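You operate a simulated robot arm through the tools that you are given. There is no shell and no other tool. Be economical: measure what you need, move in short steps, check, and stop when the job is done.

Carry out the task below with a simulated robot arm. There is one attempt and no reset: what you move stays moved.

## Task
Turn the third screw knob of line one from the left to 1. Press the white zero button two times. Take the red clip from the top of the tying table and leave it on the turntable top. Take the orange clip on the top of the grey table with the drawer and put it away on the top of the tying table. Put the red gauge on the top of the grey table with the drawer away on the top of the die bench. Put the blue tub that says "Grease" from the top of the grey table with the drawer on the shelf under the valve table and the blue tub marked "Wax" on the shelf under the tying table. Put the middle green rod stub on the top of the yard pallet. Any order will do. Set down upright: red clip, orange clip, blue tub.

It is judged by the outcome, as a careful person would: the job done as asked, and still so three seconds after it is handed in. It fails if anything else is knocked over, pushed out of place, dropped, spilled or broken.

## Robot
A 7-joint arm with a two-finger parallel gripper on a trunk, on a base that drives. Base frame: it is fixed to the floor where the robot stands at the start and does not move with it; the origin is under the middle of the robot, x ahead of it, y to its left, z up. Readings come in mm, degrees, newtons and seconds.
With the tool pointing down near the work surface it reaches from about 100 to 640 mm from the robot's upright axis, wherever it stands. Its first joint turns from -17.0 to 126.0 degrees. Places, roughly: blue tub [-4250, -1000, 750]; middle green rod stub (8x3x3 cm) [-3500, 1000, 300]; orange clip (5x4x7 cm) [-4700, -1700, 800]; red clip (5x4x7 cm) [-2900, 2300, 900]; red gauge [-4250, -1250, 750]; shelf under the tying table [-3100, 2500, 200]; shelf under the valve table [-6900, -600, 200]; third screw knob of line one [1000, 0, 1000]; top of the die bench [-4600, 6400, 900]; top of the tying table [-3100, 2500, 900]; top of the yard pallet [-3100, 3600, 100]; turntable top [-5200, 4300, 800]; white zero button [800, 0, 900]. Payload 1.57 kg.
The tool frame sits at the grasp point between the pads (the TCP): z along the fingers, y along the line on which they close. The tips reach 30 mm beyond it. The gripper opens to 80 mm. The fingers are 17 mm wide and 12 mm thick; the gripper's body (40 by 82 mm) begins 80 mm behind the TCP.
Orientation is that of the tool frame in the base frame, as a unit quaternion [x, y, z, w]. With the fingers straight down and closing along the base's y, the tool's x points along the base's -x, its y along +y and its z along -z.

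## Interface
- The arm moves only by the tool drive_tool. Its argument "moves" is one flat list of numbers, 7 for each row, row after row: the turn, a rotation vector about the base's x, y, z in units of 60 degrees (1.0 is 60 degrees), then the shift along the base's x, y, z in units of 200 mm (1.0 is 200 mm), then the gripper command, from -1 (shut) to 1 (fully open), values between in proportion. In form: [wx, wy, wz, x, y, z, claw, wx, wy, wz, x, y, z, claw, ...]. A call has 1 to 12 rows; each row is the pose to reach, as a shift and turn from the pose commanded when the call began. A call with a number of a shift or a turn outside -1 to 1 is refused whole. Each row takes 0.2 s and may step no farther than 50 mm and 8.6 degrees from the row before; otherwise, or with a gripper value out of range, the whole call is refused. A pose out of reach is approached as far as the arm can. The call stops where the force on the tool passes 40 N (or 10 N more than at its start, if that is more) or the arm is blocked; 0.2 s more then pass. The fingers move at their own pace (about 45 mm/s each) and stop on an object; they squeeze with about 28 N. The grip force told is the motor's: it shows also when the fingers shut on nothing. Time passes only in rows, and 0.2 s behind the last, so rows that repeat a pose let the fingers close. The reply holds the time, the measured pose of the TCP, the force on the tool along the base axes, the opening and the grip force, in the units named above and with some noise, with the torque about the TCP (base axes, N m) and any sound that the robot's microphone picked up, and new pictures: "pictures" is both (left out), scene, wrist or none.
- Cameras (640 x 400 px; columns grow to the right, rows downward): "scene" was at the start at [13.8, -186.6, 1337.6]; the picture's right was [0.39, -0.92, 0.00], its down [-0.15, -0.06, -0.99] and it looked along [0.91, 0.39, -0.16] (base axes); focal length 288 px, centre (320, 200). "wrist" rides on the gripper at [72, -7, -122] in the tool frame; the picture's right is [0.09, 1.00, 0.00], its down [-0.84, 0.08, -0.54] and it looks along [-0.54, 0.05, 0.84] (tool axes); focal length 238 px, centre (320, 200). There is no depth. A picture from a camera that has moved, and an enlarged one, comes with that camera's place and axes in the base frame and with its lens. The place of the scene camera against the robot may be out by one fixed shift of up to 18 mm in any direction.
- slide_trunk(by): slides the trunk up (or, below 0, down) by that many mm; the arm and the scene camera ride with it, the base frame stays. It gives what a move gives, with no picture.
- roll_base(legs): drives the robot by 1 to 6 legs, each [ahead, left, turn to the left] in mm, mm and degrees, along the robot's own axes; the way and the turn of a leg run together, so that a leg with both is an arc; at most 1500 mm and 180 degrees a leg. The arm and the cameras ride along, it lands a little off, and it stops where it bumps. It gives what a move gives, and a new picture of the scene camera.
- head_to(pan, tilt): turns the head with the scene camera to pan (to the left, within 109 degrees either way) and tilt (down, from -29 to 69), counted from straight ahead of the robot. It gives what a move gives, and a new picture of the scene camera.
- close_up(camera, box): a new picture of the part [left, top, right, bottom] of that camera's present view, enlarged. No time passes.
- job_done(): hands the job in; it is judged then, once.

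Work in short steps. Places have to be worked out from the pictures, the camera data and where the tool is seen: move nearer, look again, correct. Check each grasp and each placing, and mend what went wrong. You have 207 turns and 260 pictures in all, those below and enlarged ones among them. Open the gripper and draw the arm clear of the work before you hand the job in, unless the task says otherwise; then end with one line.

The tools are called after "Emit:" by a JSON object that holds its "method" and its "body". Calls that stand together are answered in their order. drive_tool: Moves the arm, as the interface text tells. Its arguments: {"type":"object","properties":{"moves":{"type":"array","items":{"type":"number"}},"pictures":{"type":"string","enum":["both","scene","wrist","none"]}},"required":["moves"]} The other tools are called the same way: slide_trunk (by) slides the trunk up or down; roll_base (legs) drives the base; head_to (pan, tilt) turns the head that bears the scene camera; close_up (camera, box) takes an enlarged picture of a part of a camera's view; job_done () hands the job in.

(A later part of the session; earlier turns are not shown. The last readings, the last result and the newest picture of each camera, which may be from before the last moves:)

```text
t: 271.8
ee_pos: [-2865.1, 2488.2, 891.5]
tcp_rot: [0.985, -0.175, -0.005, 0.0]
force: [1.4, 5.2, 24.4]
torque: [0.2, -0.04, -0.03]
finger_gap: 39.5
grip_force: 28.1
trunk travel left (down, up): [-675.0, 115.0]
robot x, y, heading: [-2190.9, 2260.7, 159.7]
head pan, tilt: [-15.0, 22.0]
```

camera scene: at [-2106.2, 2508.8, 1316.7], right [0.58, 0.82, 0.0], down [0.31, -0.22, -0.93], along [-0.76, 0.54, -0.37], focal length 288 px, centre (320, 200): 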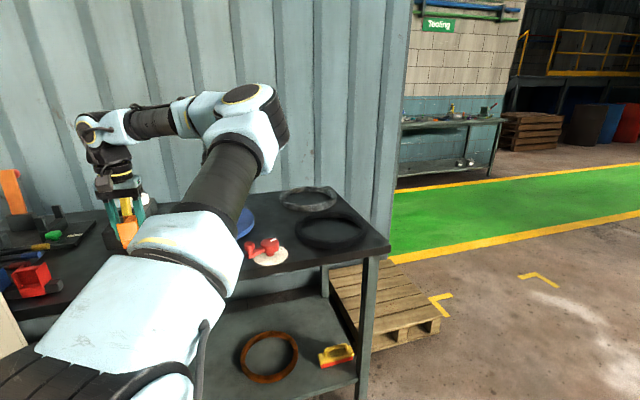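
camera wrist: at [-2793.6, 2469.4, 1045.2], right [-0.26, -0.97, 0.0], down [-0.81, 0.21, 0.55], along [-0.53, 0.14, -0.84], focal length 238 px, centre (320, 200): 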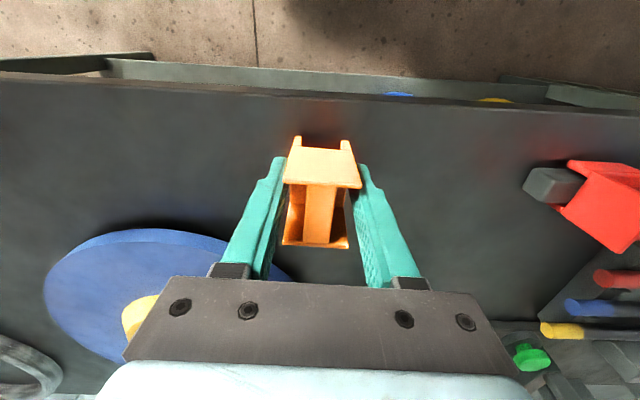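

Contact (24 N). I release and rise.

Emit:
{"method": "drive_tool", "body": {"moves": [0, 0, 0, 0, 0, 0.005, -0.3, 0, 0, 0, 0, 0, 0.005, 0.4, 0, 0, 0, 0, 0, 0.005, 0.6, 0, 0, 0, 0, 0, 0.2, 0.6, 0, 0, 0, 0, 0, 0.4, 0.6, 0, 0, 0, 0, 0, 0.6, 0.6, 0, 0, 0, 0, 0, 0.6, 0.6], "pictures": "wrist"}}

```text
t: 273.4
ee_pos: [-2865.9, 2487.8, 1012.4]
tcp_rot: [0.985, -0.175, -0.005, 0.0]
force: [-0.4, 0.2, 0.6]
torque: [-0.03, 0.03, 0.0]
finger_gap: 64.0
grip_force: 0.0
trunk travel left (down, up): [-675.0, 115.0]
robot x, y, heading: [-2198.5, 2263.4, 159.5]
head pan, tilt: [-15.0, 22.0]
camera wrist: at [-2793.7, 2469.4, 1135.7], right [-0.26, -0.97, 0.0], down [-0.81, 0.21, 0.55], along [-0.53, 0.14, -0.84], focal length 238 px, centre (320, 200)
```

wrist: 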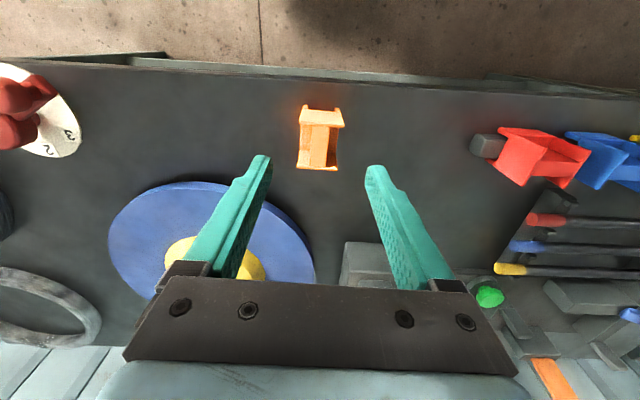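

The orange clip stands upright. Now I enlarge the red clip.

Emit:
{"method": "close_up", "body": {"camera": "wrist", "box": [450, 100, 640, 230]}}

```text
3.08 times, centred on (545, 165) of wrist
camera zoom: at [-2793.7, 2469.4, 1135.7], right [-0.26, -0.97, 0.0], down [-0.81, 0.21, 0.55], along [-0.53, 0.14, -0.84], focal length 733 px, centre (-372, 308)
```

zoom: 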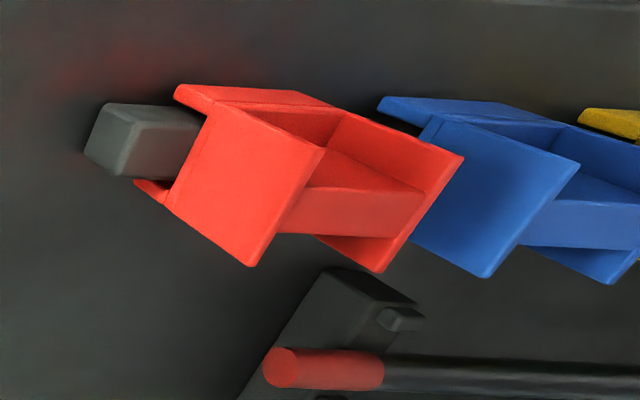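

The red clip saddles a bar; I will grip it front-to-back (across v) with the tool turned by 90°. I first look from straight above it.

Emit:
{"method": "drive_tool", "body": {"moves": [0, 0, 0, -0.07, -0.22, 0.1, 0.6, 0, 0, 0, -0.14, -0.44, 0.2, 0.6, 0, 0, 0, -0.21, -0.66, 0.2, 0.6, 0, 0, 0, -0.28, -0.88, 0.2, 0.6, 0, 0, 0, -0.31, -0.97, 0.2, 0.6, 0, 0, 0, -0.31, -0.97, 0.2, 0.6], "pictures": "wrist"}}

Emit:
{"method": "close_up", "body": {"camera": "wrist", "box": [240, 80, 400, 200]}}

```text
refused: row 1 steps farther than a row can; nothing moved
```

```text
3.33 times, centred on (320, 140) of wrist
camera zoom: at [-2793.7, 2469.4, 1135.7], right [-0.26, -0.97, 0.0], down [-0.81, 0.21, 0.55], along [-0.53, 0.14, -0.84], focal length 794 px, centre (320, 400)
```

zoom: 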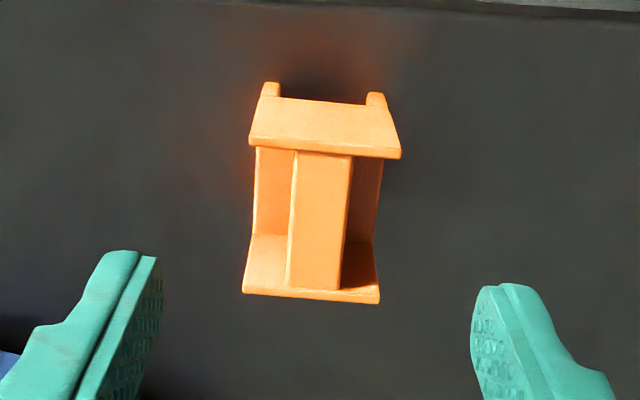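

The orange clip stands firmly on its plates. I repeat the move with smaller steps.

Emit:
{"method": "drive_tool", "body": {"moves": [0, 0, 0, -0.06, -0.19, 0.05, 0.6, 0, 0, 0, -0.12, -0.38, 0.1, 0.6, 0, 0, 0, -0.18, -0.57, 0.15, 0.6, 0, 0, 0, -0.24, -0.76, 0.2, 0.6, 0, 0, 0, -0.31, -0.96, 0.2, 0.6, 0, 0, 0, -0.31, -0.96, 0.2, 0.6], "pictures": "none"}}

Emit:
{"method": "close_up", "body": {"camera": "wrist", "box": [200, 60, 440, 210]}}

```text
t: 274.8
ee_pos: [-2926.8, 2295.0, 1051.9]
tcp_rot: [0.985, -0.174, -0.005, 0.0]
force: [0.9, 0.5, 0.0]
torque: [-0.01, 0.02, 0.0]
finger_gap: 63.9
grip_force: 0.1
trunk travel left (down, up): [-675.0, 115.0]
robot x, y, heading: [-2193.8, 2260.7, 159.5]
head pan, tilt: [-15.0, 22.0]
```

```text
2.67 times, centred on (320, 135) of wrist
camera zoom: at [-2856.3, 2276.2, 1175.6], right [-0.26, -0.97, 0.0], down [-0.81, 0.21, 0.55], along [-0.53, 0.14, -0.84], focal length 636 px, centre (320, 373)
```

zoom: 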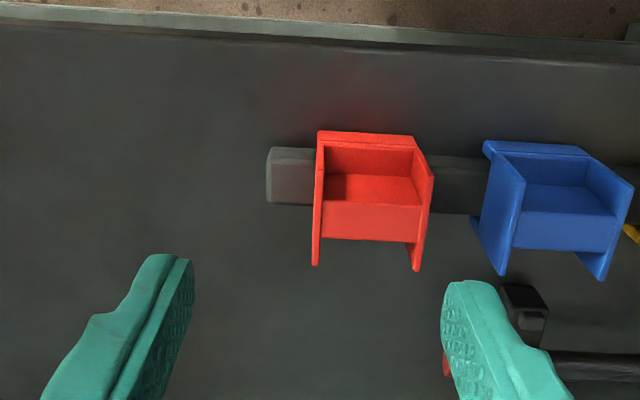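

Behind and in front of the red clip there is room; its centre is about (−2933, 2276), top z ≈ 912. I turn the tool by 90° while staying high.

Emit:
{"method": "drive_tool", "body": {"moves": [0, 0, 0.14, 0, 0, 0, 0.8, 0, 0, 0.28, 0, 0, 0, 0.8, 0, 0, 0.42, 0, 0, 0, 0.8, 0, 0, 0.56, 0, 0, 0, 0.8, 0, 0, 0.7, 0, 0, 0, 0.8, 0, 0, 0.84, 0, 0, 0, 0.8, 0, 0, 0.98, 0, 0, 0, 0.8], "pictures": "none"}}

Emit:
{"method": "drive_tool", "body": {"moves": [0, 0, 0.14, -0.01, -0.03, 0, 0.8, 0, 0, 0.28, -0.02, -0.06, 0, 0.8, 0, 0, 0.42, -0.03, -0.095, 0, 0.8, 0, 0, 0.52, -0.03, -0.095, 0, 0.8, 0, 0, 0.52, -0.03, -0.095, 0, 0.8], "pictures": "wrist"}}

```text
t: 276.4
ee_pos: [-2927.4, 2295.8, 1053.1]
tcp_rot: [0.943, 0.332, -0.004, 0.002]
force: [-0.1, -1.1, -0.3]
torque: [-0.01, -0.01, -0.06]
finger_gap: 71.8
grip_force: 0.0
trunk travel left (down, up): [-675.0, 115.0]
robot x, y, heading: [-2189.8, 2258.5, 159.6]
head pan, tilt: [-15.0, 22.0]
```

```text
t: 277.6
ee_pos: [-2820.0, 2243.7, 1106.6]
tcp_rot: [0.844, 0.536, -0.005, 0.007]
force: [-1.2, 1.4, -1.1]
torque: [-0.14, -0.13, 0.0]
finger_gap: 71.8
grip_force: 0.0
out of reach, approached as far as the arm can: row 1, 2, 3, 4, 5
trunk travel left (down, up): [-675.0, 115.0]
robot x, y, heading: [-2193.8, 2264.7, 159.6]
head pan, tilt: [-15.0, 22.0]
camera wrist: at [-2794.3, 2313.2, 1229.6], right [0.94, -0.34, 0.0], down [-0.28, -0.78, 0.56], along [-0.19, -0.52, -0.83], focal length 238 px, centre (320, 200)
```

wrist: 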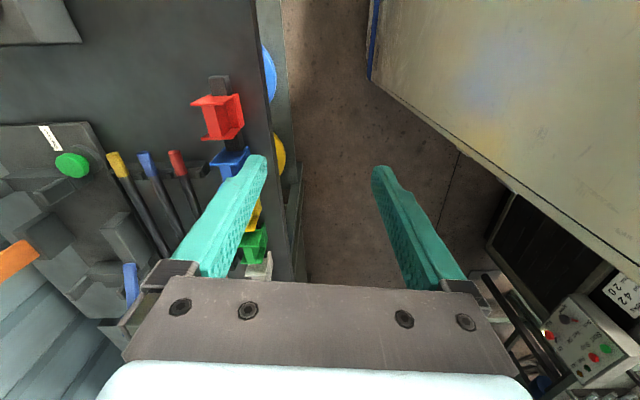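

The wrist turn is reached, but the arm drew back about 117 mm at its limit. Rolling the base ahead by that amount puts the tool over the clip.

Emit:
{"method": "roll_base", "body": {"legs": [[115, 0, 0]]}}

Emit:
{"method": "drive_tool", "body": {"moves": [0, 0, 0, 0, 0, 0, 0.8], "pictures": "wrist"}}

```text
t: 278.8
ee_pos: [-2926.0, 2279.4, 1108.1]
tcp_rot: [0.843, 0.537, -0.006, 0.005]
force: [-0.1, -0.8, 0.2]
torque: [0.01, -0.03, 0.01]
finger_gap: 72.0
grip_force: 0.0
trunk travel left (down, up): [-675.0, 115.0]
robot x, y, heading: [-2306.0, 2301.0, 159.7]
head pan, tilt: [-15.0, 22.0]
camera scene: at [-2215.0, 2549.3, 1316.7], right [0.58, 0.81, 0.0], down [0.31, -0.22, -0.93], along [-0.76, 0.54, -0.37], focal length 288 px, centre (320, 200)
```

scene: 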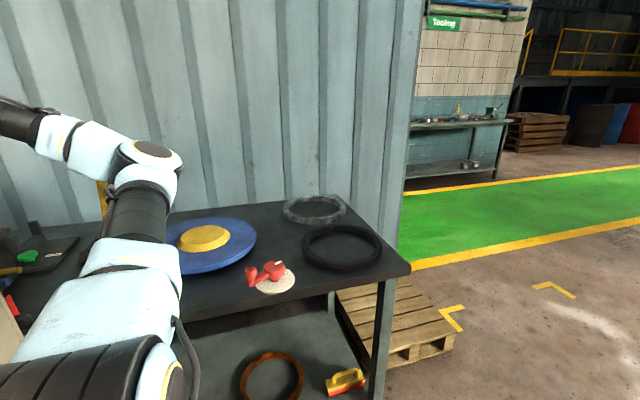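

```text
t: 279.2
ee_pos: [-2927.4, 2279.5, 1108.4]
tcp_rot: [0.843, 0.538, -0.006, 0.004]
force: [-0.9, -0.4, 0.0]
torque: [-0.04, 0.01, -0.01]
finger_gap: 72.1
grip_force: 0.1
trunk travel left (down, up): [-675.0, 115.0]
robot x, y, heading: [-2302.0, 2300.3, 159.5]
head pan, tilt: [-15.0, 22.0]
camera wrist: at [-2901.6, 2349.6, 1230.8], right [0.94, -0.34, 0.0], down [-0.28, -0.78, 0.56], along [-0.19, -0.52, -0.83], focal length 238 px, centre (320, 200)
```

wrist: 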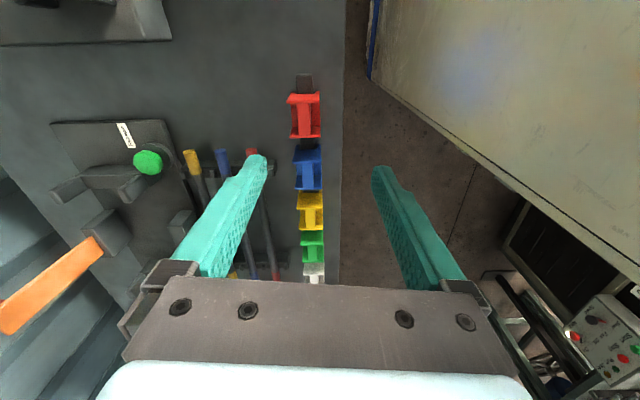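

The red clip lies slightly left of the fingers' middle. I lower by 100 mm with a 13 mm correction and look again.

Emit:
{"method": "drive_tool", "body": {"moves": [0, 0, 0, -0.06, 0.02, -0.15, 0.8, 0, 0, 0, -0.06, 0.02, -0.35, 0.8, 0, 0, 0, -0.06, 0.02, -0.5, 0.8, 0, 0, 0, -0.06, 0.02, -0.5, 0.8], "pictures": "wrist"}}

Emit:
{"method": "close_up", "body": {"camera": "wrist", "box": [220, 60, 420, 200]}}

```text
t: 280.2
ee_pos: [-2929.6, 2304.9, 1030.8]
tcp_rot: [0.844, 0.537, -0.008, 0.007]
force: [-0.1, 0.5, 0.2]
torque: [0.03, -0.01, 0.03]
finger_gap: 72.1
grip_force: 0.1
out of reach, approached as far as the arm can: row 1, 2, 3, 4
trunk travel left (down, up): [-675.0, 115.0]
robot x, y, heading: [-2304.2, 2301.6, 159.9]
head pan, tilt: [-15.0, 22.0]
camera wrist: at [-2902.6, 2373.4, 1154.1], right [0.94, -0.34, 0.0], down [-0.28, -0.78, 0.56], along [-0.19, -0.53, -0.83], focal length 238 px, centre (320, 200)
```

wrist: 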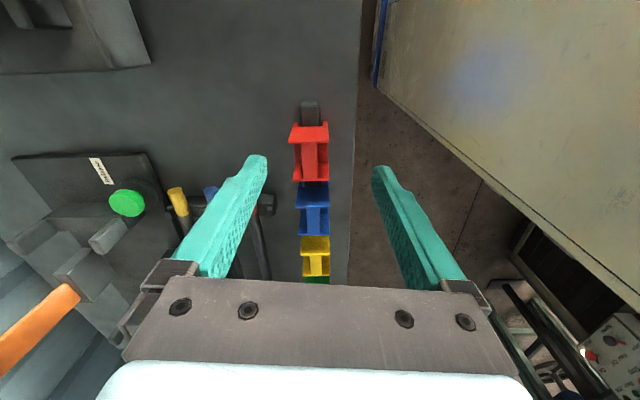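

```text
2.86 times, centred on (320, 130) of wrist
camera zoom: at [-2902.6, 2373.4, 1154.1], right [0.94, -0.34, 0.0], down [-0.28, -0.78, 0.56], along [-0.19, -0.53, -0.83], focal length 681 px, centre (320, 400)
```

zoom: 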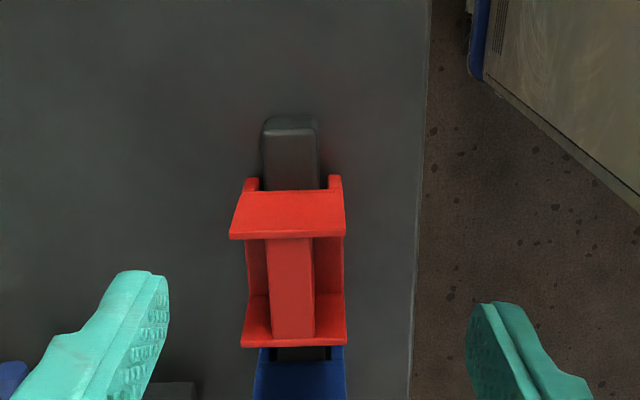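

The turned wrist is at a joint limit. The gap to the blue neighbour is about 25 mm, enough for a 12 mm finger, so I go back to the unturned grip (closing along the row).

Emit:
{"method": "drive_tool", "body": {"moves": [0, 0, -0.14, 0, 0, 0.1, 0.45, 0, 0, -0.28, 0, 0, 0.15, 0.45, 0, 0, -0.42, 0, 0, 0.15, 0.45, 0, 0, -0.56, 0, 0, 0.15, 0.45, 0, 0, -0.7, 0, 0, 0.15, 0.45, 0, 0, -0.84, 0, 0, 0.15, 0.45, 0, 0, -0.98, 0, 0, 0.15, 0.45], "pictures": "none"}}

Emit:
{"method": "drive_tool", "body": {"moves": [0, 0, -0.14, 0, 0, 0, 0.45, 0, 0, -0.28, 0, 0, 0, 0.45, 0, 0, -0.42, 0, 0, 0, 0.45, 0, 0, -0.44, 0, 0, 0, 0.45], "pictures": "wrist"}}

```text
t: 281.8
ee_pos: [-2927.9, 2304.0, 1061.1]
tcp_rot: [0.999, 0.053, -0.007, 0.002]
force: [-0.2, -0.9, 0.1]
torque: [0.0, -0.02, 0.0]
finger_gap: 58.0
grip_force: 0.1
trunk travel left (down, up): [-675.0, 115.0]
robot x, y, heading: [-2298.5, 2301.0, 159.6]
head pan, tilt: [-15.0, 22.0]
```

```text
t: 282.8
ee_pos: [-2928.4, 2303.6, 1062.2]
tcp_rot: [0.985, -0.175, -0.008, 0.0]
force: [-0.4, 0.2, 1.2]
torque: [0.01, -0.02, -0.02]
finger_gap: 58.2
grip_force: 0.1
trunk travel left (down, up): [-675.0, 115.0]
robot x, y, heading: [-2305.4, 2301.1, 159.8]
head pan, tilt: [-15.0, 22.0]
camera wrist: at [-2856.0, 2284.0, 1184.6], right [-0.26, -0.97, 0.0], down [-0.8, 0.21, 0.56], along [-0.54, 0.14, -0.83], focal length 238 px, centre (320, 200)
```

wrist: 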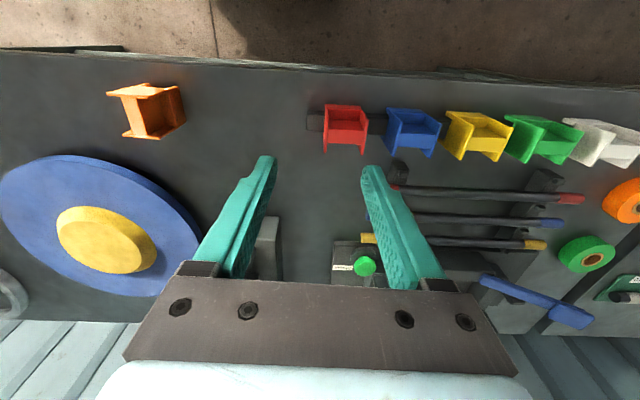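

In tool coordinates the red clip lies 27 mm to the left. I correct sideways and lower to just above it.

Emit:
{"method": "drive_tool", "body": {"moves": [0, 0, 0, -0.07, -0.119, -0.1, 0.45, 0, 0, 0, -0.07, -0.119, -0.3, 0.45, 0, 0, 0, -0.07, -0.119, -0.5, 0.45, 0, 0, 0, -0.07, -0.119, -0.56, 0.45, 0, 0, 0, -0.07, -0.119, -0.56, 0.45], "pictures": "wrist"}}

Emit:
{"method": "close_up", "body": {"camera": "wrist", "box": [220, 100, 420, 225]}}

```text
t: 284.0
ee_pos: [-2941.9, 2279.9, 949.2]
tcp_rot: [0.985, -0.174, -0.009, -0.001]
force: [0.0, 0.0, 0.9]
torque: [-0.02, -0.01, -0.02]
finger_gap: 58.0
grip_force: 0.1
trunk travel left (down, up): [-675.0, 115.0]
robot x, y, heading: [-2304.0, 2300.7, 159.4]
head pan, tilt: [-15.0, 22.0]
camera wrist: at [-2869.9, 2260.6, 1072.2], right [-0.26, -0.97, 0.0], down [-0.8, 0.21, 0.56], along [-0.54, 0.14, -0.83], focal length 238 px, centre (320, 200)
```

wrist: 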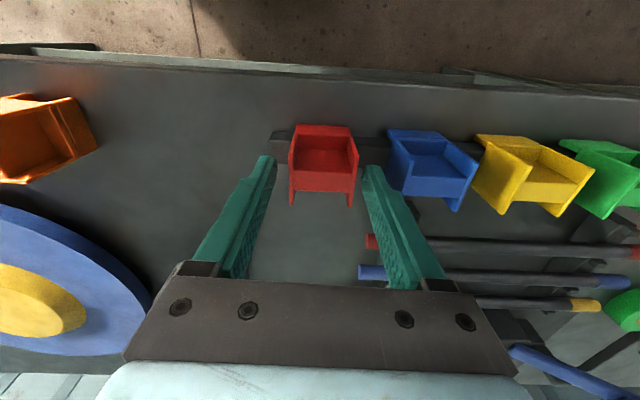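

```text
3.20 times, centred on (320, 162) of wrist
camera zoom: at [-2869.9, 2260.6, 1072.2], right [-0.26, -0.97, 0.0], down [-0.8, 0.21, 0.56], along [-0.54, 0.14, -0.83], focal length 763 px, centre (320, 320)
```

zoom: 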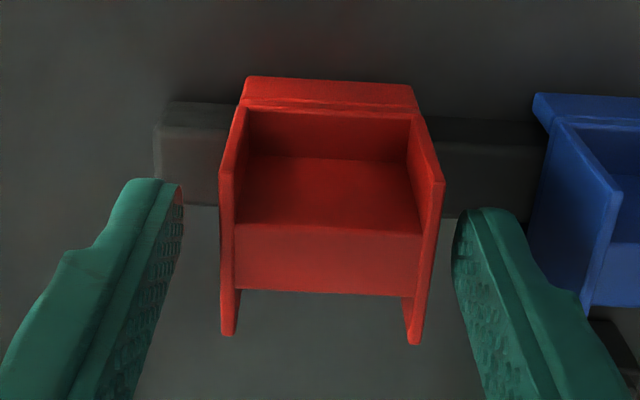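

The red clip is centred within 2 mm and the gap to blue is about 24 mm. I lower to z ≈ 882 with the fingers at 60 mm.

Emit:
{"method": "drive_tool", "body": {"moves": [0, 0, 0, -0.004, -0.01, -0.05, 0.5, 0, 0, 0, -0.004, -0.01, -0.12, 0.5, 0, 0, 0, -0.004, -0.01, -0.2, 0.5, 0, 0, 0, -0.004, -0.01, -0.27, 0.5, 0, 0, 0, -0.004, -0.01, -0.335, 0.5, 0, 0, 0, -0.004, -0.01, -0.335, 0.5], "pictures": "wrist"}}

```text
t: 284.9
ee_pos: [-2943.2, 2276.5, 914.4]
tcp_rot: [0.985, -0.174, -0.011, 0.002]
force: [8.8, 2.5, 21.0]
torque: [0.77, -0.62, -0.31]
finger_gap: 63.8
grip_force: 2.1
trunk travel left (down, up): [-675.0, 115.0]
robot x, y, heading: [-2305.6, 2304.0, 159.7]
head pan, tilt: [-15.0, 22.0]
stopped in row 4: the force on the tool passed its limit at 57 N (the readings are from after the stop); the commanded pose is now the measured one
camera wrist: at [-2870.1, 2257.3, 1036.4], right [-0.26, -0.97, 0.01], down [-0.8, 0.21, 0.56], along [-0.54, 0.14, -0.83], focal length 238 px, centre (320, 200)
```

wrist: 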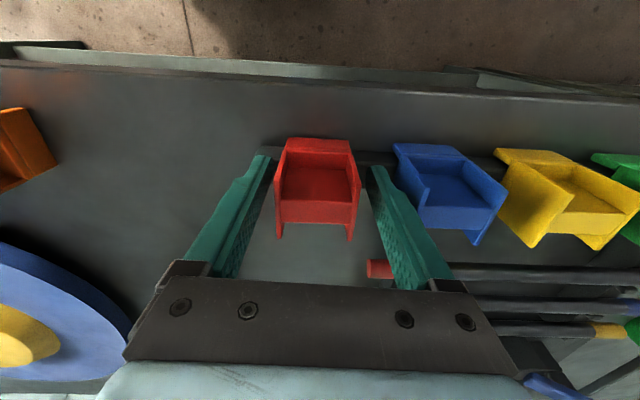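

The finger tips have landed on the bar that the clips straddle (top near z 884). I rise 4 mm and grip the clip's upper part there.

Emit:
{"method": "drive_tool", "body": {"moves": [0, 0, 0, 0, 0, 0.02, 0.5, 0, 0, 0, 0, 0, 0.02, 0.1, 0, 0, 0, 0, 0, 0.02, -1, 0, 0, 0, 0, 0, 0.02, -1, 0, 0, 0, 0, 0, 0.02, -1], "pictures": "wrist"}}

```text
t: 286.1
ee_pos: [-2944.3, 2276.4, 916.4]
tcp_rot: [0.985, -0.174, -0.012, 0.002]
force: [-0.5, 0.3, 0.0]
torque: [0.05, 0.0, 0.01]
finger_gap: 44.5
grip_force: 28.8
trunk travel left (down, up): [-675.0, 115.0]
robot x, y, heading: [-2306.7, 2299.4, 159.5]
head pan, tilt: [-15.0, 22.0]
camera wrist: at [-2871.4, 2257.7, 1038.3], right [-0.26, -0.97, 0.0], down [-0.8, 0.21, 0.56], along [-0.54, 0.14, -0.83], focal length 238 px, centre (320, 200)
```

wrist: 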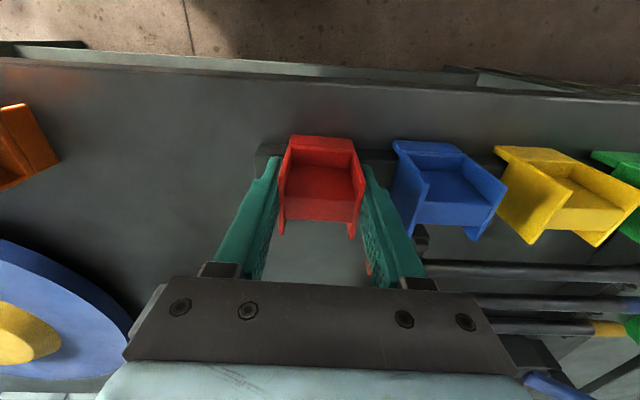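

Held at 44.5 mm. I lift it straight up slowly off the bar.

Emit:
{"method": "drive_tool", "body": {"moves": [0, 0, 0, 0, 0, 0.05, -1, 0, 0, 0, 0, 0, 0.15, -1, 0, 0, 0, 0, 0, 0.3, -1, 0, 0, 0, 0, 0, 0.5, -1, 0, 0, 0, 0, 0, 0.75, -1, 0, 0, 0, 0, 0, 0.75, -1], "pictures": "wrist"}}

```text
t: 287.5
ee_pos: [-2944.8, 2275.9, 1066.3]
tcp_rot: [0.985, -0.174, -0.012, 0.001]
force: [-0.4, 0.1, 0.0]
torque: [0.06, 0.01, 0.02]
finger_gap: 44.1
grip_force: 27.7
trunk travel left (down, up): [-675.0, 115.0]
robot x, y, heading: [-2299.3, 2301.5, 159.9]
head pan, tilt: [-15.0, 22.0]
camera wrist: at [-2871.4, 2257.7, 1188.5], right [-0.26, -0.97, 0.01], down [-0.8, 0.21, 0.56], along [-0.54, 0.14, -0.83], focal length 238 px, centre (320, 200)
```

wrist: 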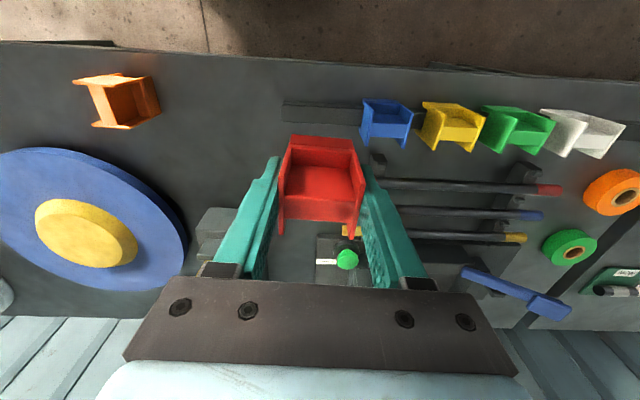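

The red clip is free and the others stand untouched. I back off, drive along +u past the table's end and the pallet, and turn toward the walkway.

Emit:
{"method": "roll_base", "body": {"legs": [[-200, 0, 0], [0, 0, -90], [1000, 0, 0], [650, 0, 0], [0, 0, 90]]}}

Emit:
{"method": "head_to", "body": {"pan": -5, "tilt": 15}}

```text
t: 290.5
ee_pos: [-2777.3, 2450.1, 1066.2]
tcp_rot: [0.947, -0.32, -0.012, -0.001]
force: [-0.3, -0.1, 0.2]
torque: [-0.01, -0.02, 0.01]
finger_gap: 44.0
grip_force: 28.1
trunk travel left (down, up): [-675.0, 115.0]
robot x, y, heading: [-2154.3, 2285.0, 142.2]
head pan, tilt: [-15.0, 22.0]
stopped in leg 2: the robot was blocked; the commanded pose is now the measured one
camera scene: at [-2000.8, 2497.5, 1316.7], right [0.79, 0.61, 0.0], down [0.23, -0.3, -0.93], along [-0.56, 0.74, -0.37], focal length 288 px, centre (320, 200)
```

scene: 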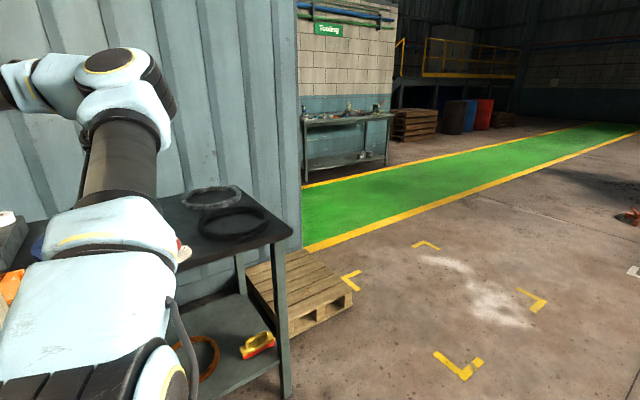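

```text
t: 291.2
ee_pos: [-2777.2, 2449.2, 1066.1]
tcp_rot: [0.948, -0.32, -0.012, 0.0]
force: [-0.1, 0.9, 0.2]
torque: [0.0, 0.03, -0.02]
finger_gap: 44.3
grip_force: 28.3
trunk travel left (down, up): [-675.0, 115.0]
robot x, y, heading: [-2159.9, 2283.1, 142.3]
head pan, tilt: [-5.0, 15.0]
camera scene: at [-2013.1, 2487.1, 1328.1], right [0.68, 0.74, 0.0], down [0.19, -0.18, -0.97], along [-0.71, 0.65, -0.26], focal length 288 px, centre (320, 200)
```

scene: 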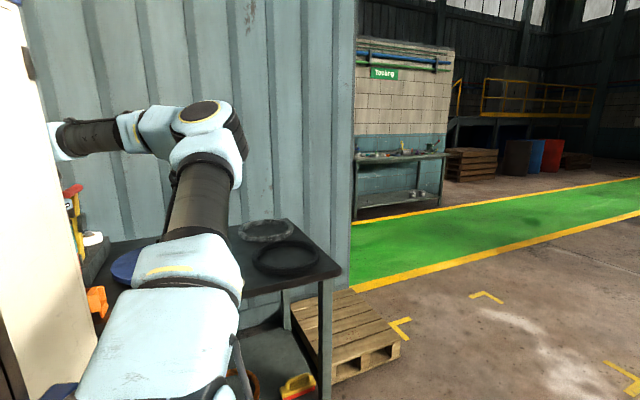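

The turn was blocked (probably my rear at the concrete block). I turn back to 160° and slide sideways along the table instead.

Emit:
{"method": "roll_base", "body": {"legs": [[0, 0, 17.7], [50, 0, 0], [0, -1000, 0], [0, -600, 0]]}}

```text
t: 300.9
ee_pos: [-2295.8, 3779.6, 1064.9]
tcp_rot: [0.985, -0.175, -0.012, 0.002]
force: [-0.5, -0.2, 0.6]
torque: [0.0, 0.03, -0.03]
finger_gap: 44.6
grip_force: 28.5
trunk travel left (down, up): [-675.0, 115.0]
robot x, y, heading: [-1653.6, 3804.2, 159.3]
head pan, tilt: [-5.0, 15.0]
camera scene: at [-1574.4, 4038.3, 1328.1], right [0.43, 0.9, 0.0], down [0.23, -0.11, -0.97], along [-0.87, 0.42, -0.26], focal length 288 px, centre (320, 200)
```

scene: 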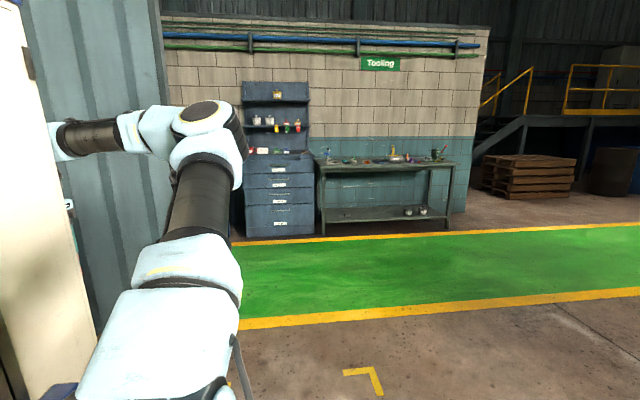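

Open floor ahead to the walkway. I drive across and stop before the row of benches, then look left for the turntable.

Emit:
{"method": "roll_base", "body": {"legs": [[1250, 0, 0.5], [1200, 0, 0], [0, 700, 0]]}}

Emit:
{"method": "head_to", "body": {"pan": 0, "tilt": 25}}

```text
t: 316.4
ee_pos: [-4844.3, 3950.4, 1065.5]
tcp_rot: [0.986, -0.166, -0.012, 0.002]
force: [0.1, -0.6, -0.5]
torque: [-0.01, 0.01, -0.05]
finger_gap: 44.3
grip_force: 28.0
trunk travel left (down, up): [-675.0, 115.0]
robot x, y, heading: [-4205.4, 3988.4, 160.8]
head pan, tilt: [-5.0, 15.0]
camera scene: at [-4129.0, 4222.7, 1328.1], right [0.41, 0.91, 0.0], down [0.24, -0.11, -0.97], along [-0.88, 0.4, -0.26], focal length 288 px, centre (320, 200)
```

scene: 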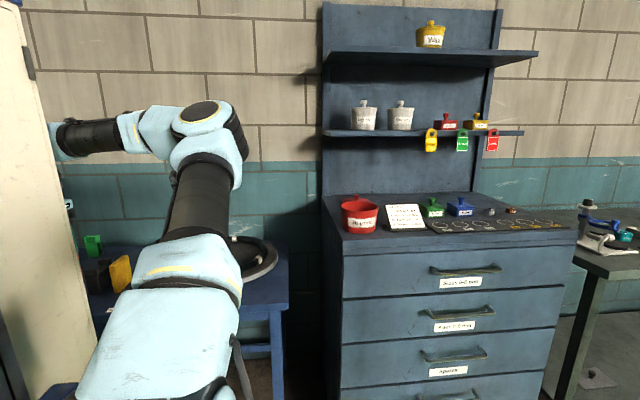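

```text
t: 317.1
ee_pos: [-4845.3, 3950.6, 1066.9]
tcp_rot: [0.986, -0.165, -0.012, 0.002]
force: [-0.4, 0.1, -0.9]
torque: [0.0, 0.04, 0.02]
finger_gap: 44.2
grip_force: 28.6
trunk travel left (down, up): [-675.0, 115.0]
robot x, y, heading: [-4204.3, 3988.0, 160.7]
head pan, tilt: [0.0, 25.0]
camera scene: at [-4130.8, 4214.7, 1311.9], right [0.33, 0.94, 0.0], down [0.4, -0.14, -0.91], along [-0.86, 0.3, -0.42], focal length 288 px, centre (320, 200)
```

scene: 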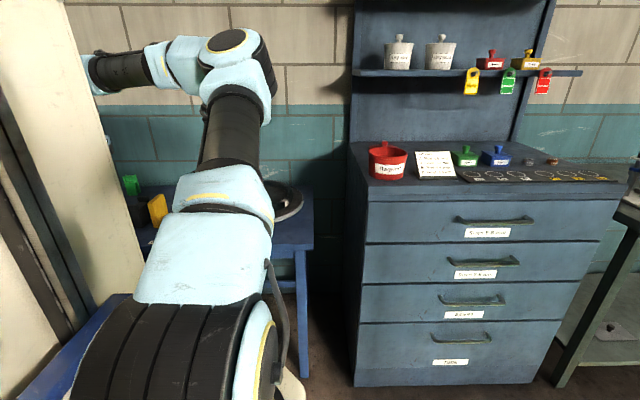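

The turntable stands on the blue table to the left. I take a wrist picture.

Emit:
{"method": "drive_tool", "body": {"moves": [0, 0, 0, 0, 0, 0.15, -1, 0, 0, 0, 0, 0, 0.15, -1], "pictures": "wrist"}}

```text
t: 317.8
ee_pos: [-4844.2, 3949.7, 1095.8]
tcp_rot: [0.986, -0.165, -0.012, 0.001]
force: [0.6, 1.2, -1.0]
torque: [-0.01, 0.03, 0.0]
finger_gap: 44.7
grip_force: 28.0
trunk travel left (down, up): [-675.0, 115.0]
robot x, y, heading: [-4204.3, 3987.4, 160.8]
head pan, tilt: [0.0, 25.0]
camera wrist: at [-4771.5, 3932.6, 1217.7], right [-0.24, -0.97, 0.0], down [-0.8, 0.2, 0.56], along [-0.55, 0.13, -0.83], focal length 238 px, centre (320, 200)
```

wrist: 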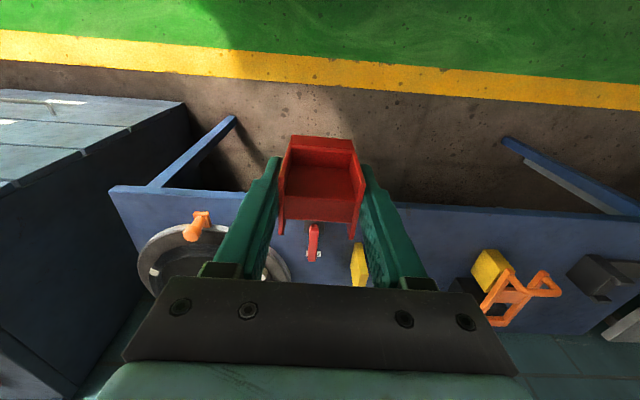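

The turntable is at the left of the image, with an orange thing at its edge. I move ahead for a better view.

Emit:
{"method": "drive_tool", "body": {"moves": [0, 0, 0, -0.2, 0.07, 0, -1, 0, 0, 0, -0.4, 0.14, 0, -1, 0, 0, 0, -0.55, 0.2, 0, -1, 0, 0, 0, -0.55, 0.2, 0, -1], "pictures": "none"}}

Emit:
{"method": "close_up", "body": {"camera": "wrist", "box": [80, 80, 400, 280]}}

```text
t: 318.8
ee_pos: [-4955.7, 3990.6, 1096.1]
tcp_rot: [0.986, -0.166, -0.011, 0.002]
force: [-0.3, 0.2, -0.4]
torque: [0.0, 0.03, -0.01]
finger_gap: 44.6
grip_force: 28.0
trunk travel left (down, up): [-675.0, 115.0]
robot x, y, heading: [-4203.8, 3990.1, 160.7]
head pan, tilt: [0.0, 25.0]
```

```text
2.00 times, centred on (240, 180) of wrist
camera zoom: at [-4881.4, 3972.8, 1217.6], right [-0.24, -0.97, 0.0], down [-0.8, 0.2, 0.56], along [-0.55, 0.13, -0.83], focal length 477 px, centre (480, 240)
```

zoom: 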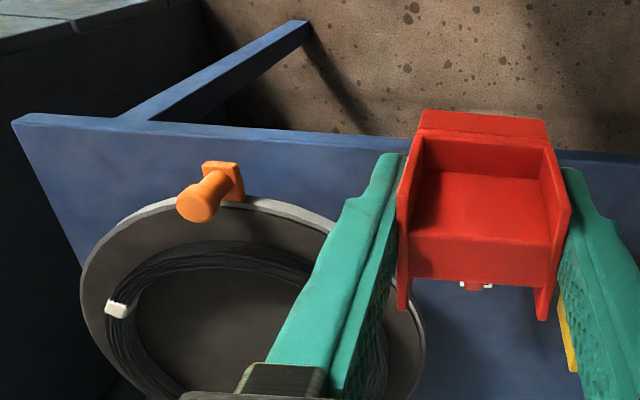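

The disc with a wire coil on it has a free flat middle at about (−5190, 4318). I roll nearer to bring it in reach.

Emit:
{"method": "roll_base", "body": {"legs": [[300, 70, 0]]}}

Emit:
{"method": "drive_tool", "body": {"moves": [0, 0, 0, 0.08, 0.23, 0, -1, 0, 0, 0, 0.16, 0.46, 0, -1, 0, 0, 0, 0.24, 0.69, 0, -1, 0, 0, 0, 0.32, 0.9, 0, -1, 0, 0, 0, 0.32, 0.9, 0, -1], "pictures": "wrist"}}

```text
t: 320.8
ee_pos: [-5258.0, 4022.1, 1095.1]
tcp_rot: [0.986, -0.165, -0.012, 0.001]
force: [1.4, 0.3, -0.6]
torque: [0.03, -0.02, -0.01]
finger_gap: 44.3
grip_force: 28.5
trunk travel left (down, up): [-675.0, 115.0]
robot x, y, heading: [-4508.6, 4019.0, 160.8]
head pan, tilt: [0.0, 25.0]
camera scene: at [-4434.7, 4246.7, 1311.9], right [0.33, 0.94, 0.0], down [0.4, -0.14, -0.91], along [-0.86, 0.3, -0.42], focal length 288 px, centre (320, 200)
```

scene: 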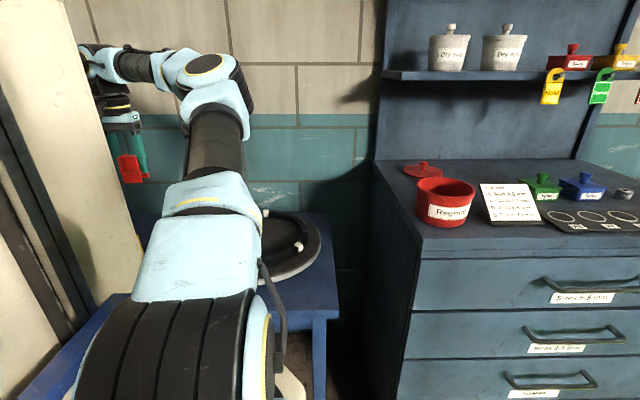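

```text
t: 322.0
ee_pos: [-5194.3, 4201.9, 1096.2]
tcp_rot: [0.986, -0.166, -0.013, 0.001]
force: [-0.4, -0.7, -0.8]
torque: [-0.01, -0.04, 0.06]
finger_gap: 44.3
grip_force: 28.2
trunk travel left (down, up): [-675.0, 115.0]
robot x, y, heading: [-4508.9, 4019.3, 160.9]
head pan, tilt: [0.0, 25.0]
camera wrist: at [-5120.9, 4184.7, 1217.8], right [-0.24, -0.97, 0.0], down [-0.8, 0.2, 0.56], along [-0.55, 0.13, -0.83], focal length 238 px, centre (320, 200)
```

wrist: 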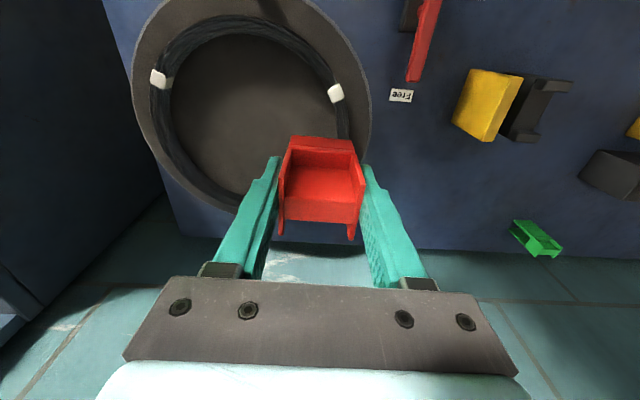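

The coil's free middle is 31 mm ahead and 105 mm right of the tool, at about (−5189, 4311). I move over it and start down.

Emit:
{"method": "drive_tool", "body": {"moves": [0, 0, 0, 0.006, 0.18, 0, -1, 0, 0, 0, 0.012, 0.36, 0, -1, 0, 0, 0, 0.025, 0.545, 0, -1, 0, 0, 0, 0.025, 0.545, -0.2, -1, 0, 0, 0, 0.025, 0.545, -0.4, -1, 0, 0, 0, 0.025, 0.545, -0.6, -1, 0, 0, 0, 0.025, 0.545, -0.6, -1], "pictures": "wrist"}}

```text
t: 323.6
ee_pos: [-5190.5, 4311.0, 976.5]
tcp_rot: [0.986, -0.166, -0.012, 0.001]
force: [0.8, 0.3, 0.0]
torque: [0.0, -0.03, -0.02]
finger_gap: 44.4
grip_force: 27.7
trunk travel left (down, up): [-675.0, 115.0]
robot x, y, heading: [-4507.7, 4018.8, 160.9]
head pan, tilt: [0.0, 25.0]
camera wrist: at [-5116.3, 4293.8, 1098.1], right [-0.24, -0.97, 0.0], down [-0.8, 0.2, 0.56], along [-0.55, 0.13, -0.83], focal length 238 px, centre (320, 200)
```

wrist: 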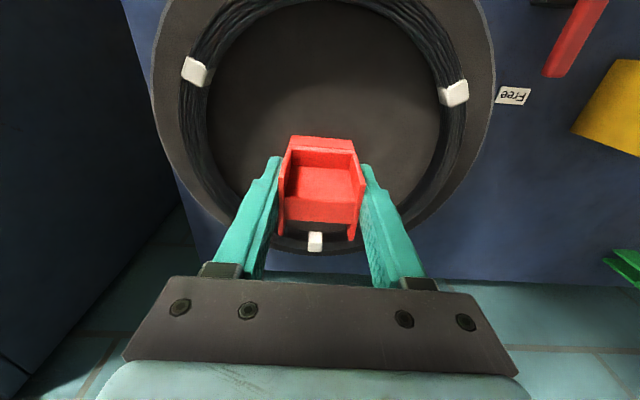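

The landing point is the middle of the coil. I lower to contact.

Emit:
{"method": "drive_tool", "body": {"moves": [0, 0, 0, 0, 0, -0.15, -1, 0, 0, 0, 0, 0, -0.25, -1, 0, 0, 0, 0, 0, -0.3, -1, 0, 0, 0, 0, 0, -0.32, -1, 0, 0, 0, 0, 0, -0.34, -1, 0, 0, 0, 0, 0, -0.36, -1, 0, 0, 0, 0, 0, -0.38, -1, 0, 0, 0, 0, 0, -0.395, -1, 0, 0, 0, 0, 0, -0.41, -1, 0, 0, 0, 0, 0, -0.425, -1, 0, 0, 0, 0, 0, -0.44, -1], "pictures": "none"}}

```text
t: 326.0
ee_pos: [-5190.2, 4311.2, 887.0]
tcp_rot: [0.986, -0.166, -0.012, 0.001]
force: [1.0, -0.5, -0.4]
torque: [-0.01, 0.02, 0.01]
finger_gap: 44.2
grip_force: 28.2
trunk travel left (down, up): [-675.0, 115.0]
robot x, y, heading: [-4505.6, 4021.1, 160.8]
head pan, tilt: [0.0, 25.0]
```

Emit:
{"method": "drive_tool", "body": {"moves": [0, 0, 0, 0, 0, -0.015, -1, 0, 0, 0, 0, 0, -0.03, -1, 0, 0, 0, 0, 0, -0.045, -1, 0, 0, 0, 0, 0, -0.06, -1, 0, 0, 0, 0, 0, -0.075, -1, 0, 0, 0, 0, 0, -0.09, -1, 0, 0, 0, 0, 0, -0.105, -1, 0, 0, 0, 0, 0, -0.12, -1, 0, 0, 0, 0, 0, -0.135, -1], "pictures": "wrist"}}

```text
t: 328.0
ee_pos: [-5189.1, 4311.7, 862.5]
tcp_rot: [0.986, -0.164, -0.013, 0.001]
force: [-0.5, -0.3, 23.7]
torque: [0.23, 0.0, 0.0]
finger_gap: 44.7
grip_force: 27.6
trunk travel left (down, up): [-675.0, 115.0]
robot x, y, heading: [-4509.1, 4016.7, 160.7]
head pan, tilt: [0.0, 25.0]
camera wrist: at [-5115.7, 4292.8, 983.6], right [-0.24, -0.97, 0.01], down [-0.8, 0.2, 0.56], along [-0.55, 0.13, -0.83], focal length 238 px, centre (320, 200)
```

wrist: 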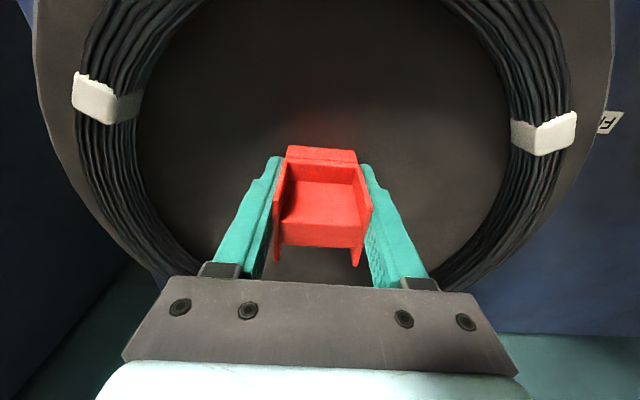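

Contact (24 N). I open and rise.

Emit:
{"method": "drive_tool", "body": {"moves": [0, 0, 0, 0, 0, 0.008, -0.2, 0, 0, 0, 0, 0, 0.008, 0.3, 0, 0, 0, 0, 0, 0.008, 0.5, 0, 0, 0, 0, 0, 0.2, 0.5, 0, 0, 0, 0, 0, 0.4, 0.5, 0, 0, 0, 0, 0, 0.62, 0.5, 0, 0, 0, 0, 0, 0.82, 0.5, 0, 0, 0, 0, 0, 0.82, 0.5], "pictures": "wrist"}}

```text
t: 329.8
ee_pos: [-5189.0, 4311.0, 1024.4]
tcp_rot: [0.986, -0.165, -0.011, 0.001]
force: [0.6, -0.2, -0.5]
torque: [0.0, -0.05, -0.01]
finger_gap: 60.0
grip_force: 0.1
trunk travel left (down, up): [-675.0, 115.0]
robot x, y, heading: [-4507.5, 4021.6, 160.8]
head pan, tilt: [0.0, 25.0]
camera wrist: at [-5115.4, 4294.3, 1146.7], right [-0.24, -0.97, 0.0], down [-0.8, 0.2, 0.56], along [-0.55, 0.13, -0.83], focal length 238 px, centre (320, 200)
```

wrist: 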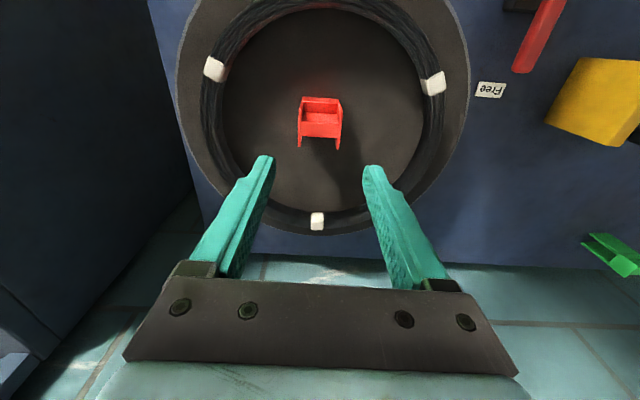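

The red clip stands upright on the turntable. I back away and return to the front aisle: next comes the green rod stub on the low shelf left of the tying table.

Emit:
{"method": "drive_tool", "body": {"moves": [0, 0, 0, 0.15, -0.05, 0.1, 0, 0, 0, 0, 0.38, -0.13, 0.15, -1, 0, 0, 0, 0.6, -0.21, 0.15, -1, 0, 0, 0, 0.8, -0.28, 0.15, -1], "pictures": "none"}}

Emit:
{"method": "roll_base", "body": {"legs": [[-500, 0, -0.8], [0, -800, 0], [-1200, 0, 0], [-1150, 0, 0], [0, 0, 90]]}}

```text
t: 330.8
ee_pos: [-5026.6, 4255.5, 1054.8]
tcp_rot: [0.986, -0.166, -0.011, 0.002]
force: [-0.8, 0.1, -0.2]
torque: [-0.02, -0.04, -0.03]
finger_gap: 0.0
grip_force: 15.1
trunk travel left (down, up): [-675.0, 115.0]
robot x, y, heading: [-4508.2, 4023.2, 160.5]
head pan, tilt: [0.0, 25.0]
```

```text
t: 352.6
ee_pos: [-1793.7, 3300.6, 1055.2]
tcp_rot: [0.82, 0.572, -0.008, 0.009]
force: [0.4, 0.6, -0.6]
torque: [0.02, 0.0, -0.02]
finger_gap: 0.0
grip_force: 21.9
trunk travel left (down, up): [-675.0, 115.0]
robot x, y, heading: [-1547.2, 3815.0, -110.4]
head pan, tilt: [0.0, 25.0]
camera scene: at [-1756.0, 3891.0, 1311.9], right [-0.94, 0.35, 0.0], down [0.15, 0.4, -0.91], along [-0.32, -0.85, -0.42], focal length 288 px, centre (320, 200)
```

scene: 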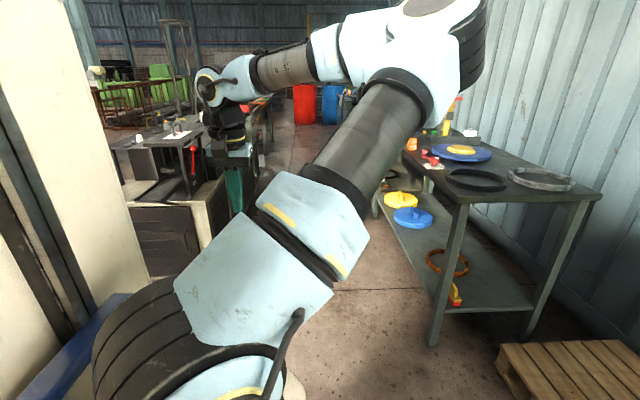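

Clear aisle. I shift right 110 mm, drive along it to the stub's shelf, and turn to face the wall.

Emit:
{"method": "roll_base", "body": {"legs": [[0, -110, 0.4], [1450, 0, 0], [1450, 0, 0], [350, 0, 0], [0, 0, -90]]}}

Emit:
{"method": "head_to", "body": {"pan": -10, "tilt": 35}}

```text
t: 373.0
ee_pos: [-3282.1, 1063.7, 1055.0]
tcp_rot: [0.984, -0.177, -0.012, 0.002]
force: [0.2, -0.7, 0.4]
torque: [-0.01, -0.01, -0.02]
finger_gap: 0.0
grip_force: 21.0
trunk travel left (down, up): [-675.0, 115.0]
robot x, y, heading: [-2763.7, 815.8, 159.5]
head pan, tilt: [0.0, 25.0]
camera scene: at [-2689.5, 1043.3, 1311.8], right [0.35, 0.94, 0.0], down [0.4, -0.15, -0.91], along [-0.85, 0.32, -0.42], focal length 288 px, centre (320, 200)
```

scene: 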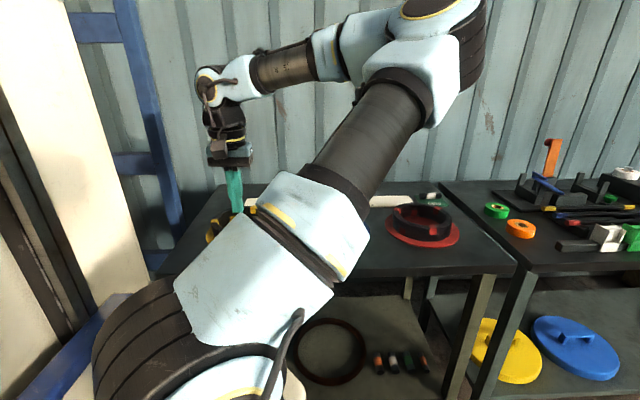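

```text
t: 373.8
ee_pos: [-3282.9, 1065.0, 1055.2]
tcp_rot: [0.984, -0.176, -0.011, 0.001]
force: [0.5, -0.2, 0.8]
torque: [0.0, -0.01, -0.01]
finger_gap: 0.1
grip_force: 21.4
trunk travel left (down, up): [-675.0, 115.0]
robot x, y, heading: [-2767.5, 812.9, 159.9]
head pan, tilt: [-10.0, 35.0]
camera scene: at [-2679.1, 1055.7, 1296.1], right [0.51, 0.86, 0.0], down [0.49, -0.29, -0.82], along [-0.71, 0.42, -0.57], focal length 288 px, centre (320, 200)
```

scene: 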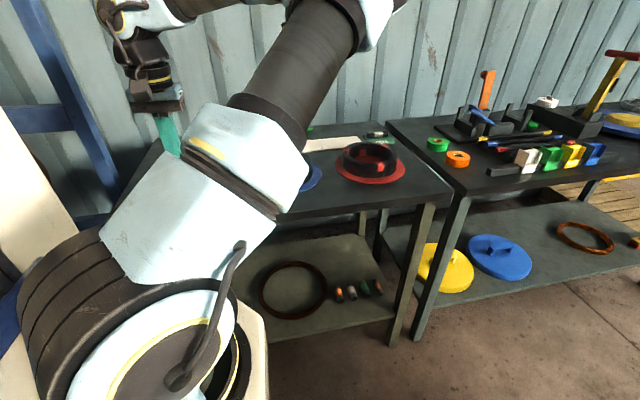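

Emit:
{"method": "close_up", "body": {"camera": "scene", "box": [300, 250, 420, 330]}}

```text
5.00 times, centred on (360, 290) of scene
camera zoom: at [-2679.1, 1055.7, 1296.1], right [0.51, 0.86, 0.0], down [0.49, -0.29, -0.82], along [-0.71, 0.42, -0.57], focal length 1442 px, centre (120, -250)
```

zoom: 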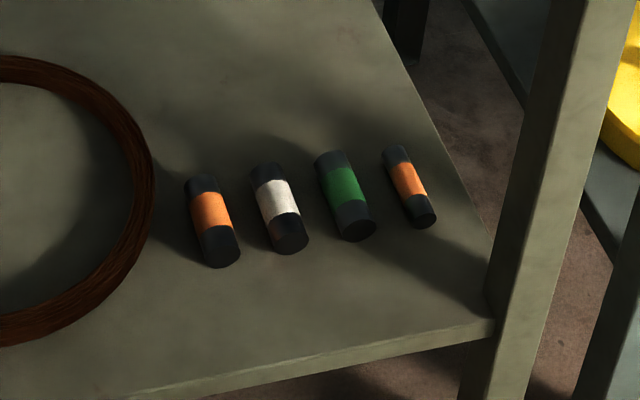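

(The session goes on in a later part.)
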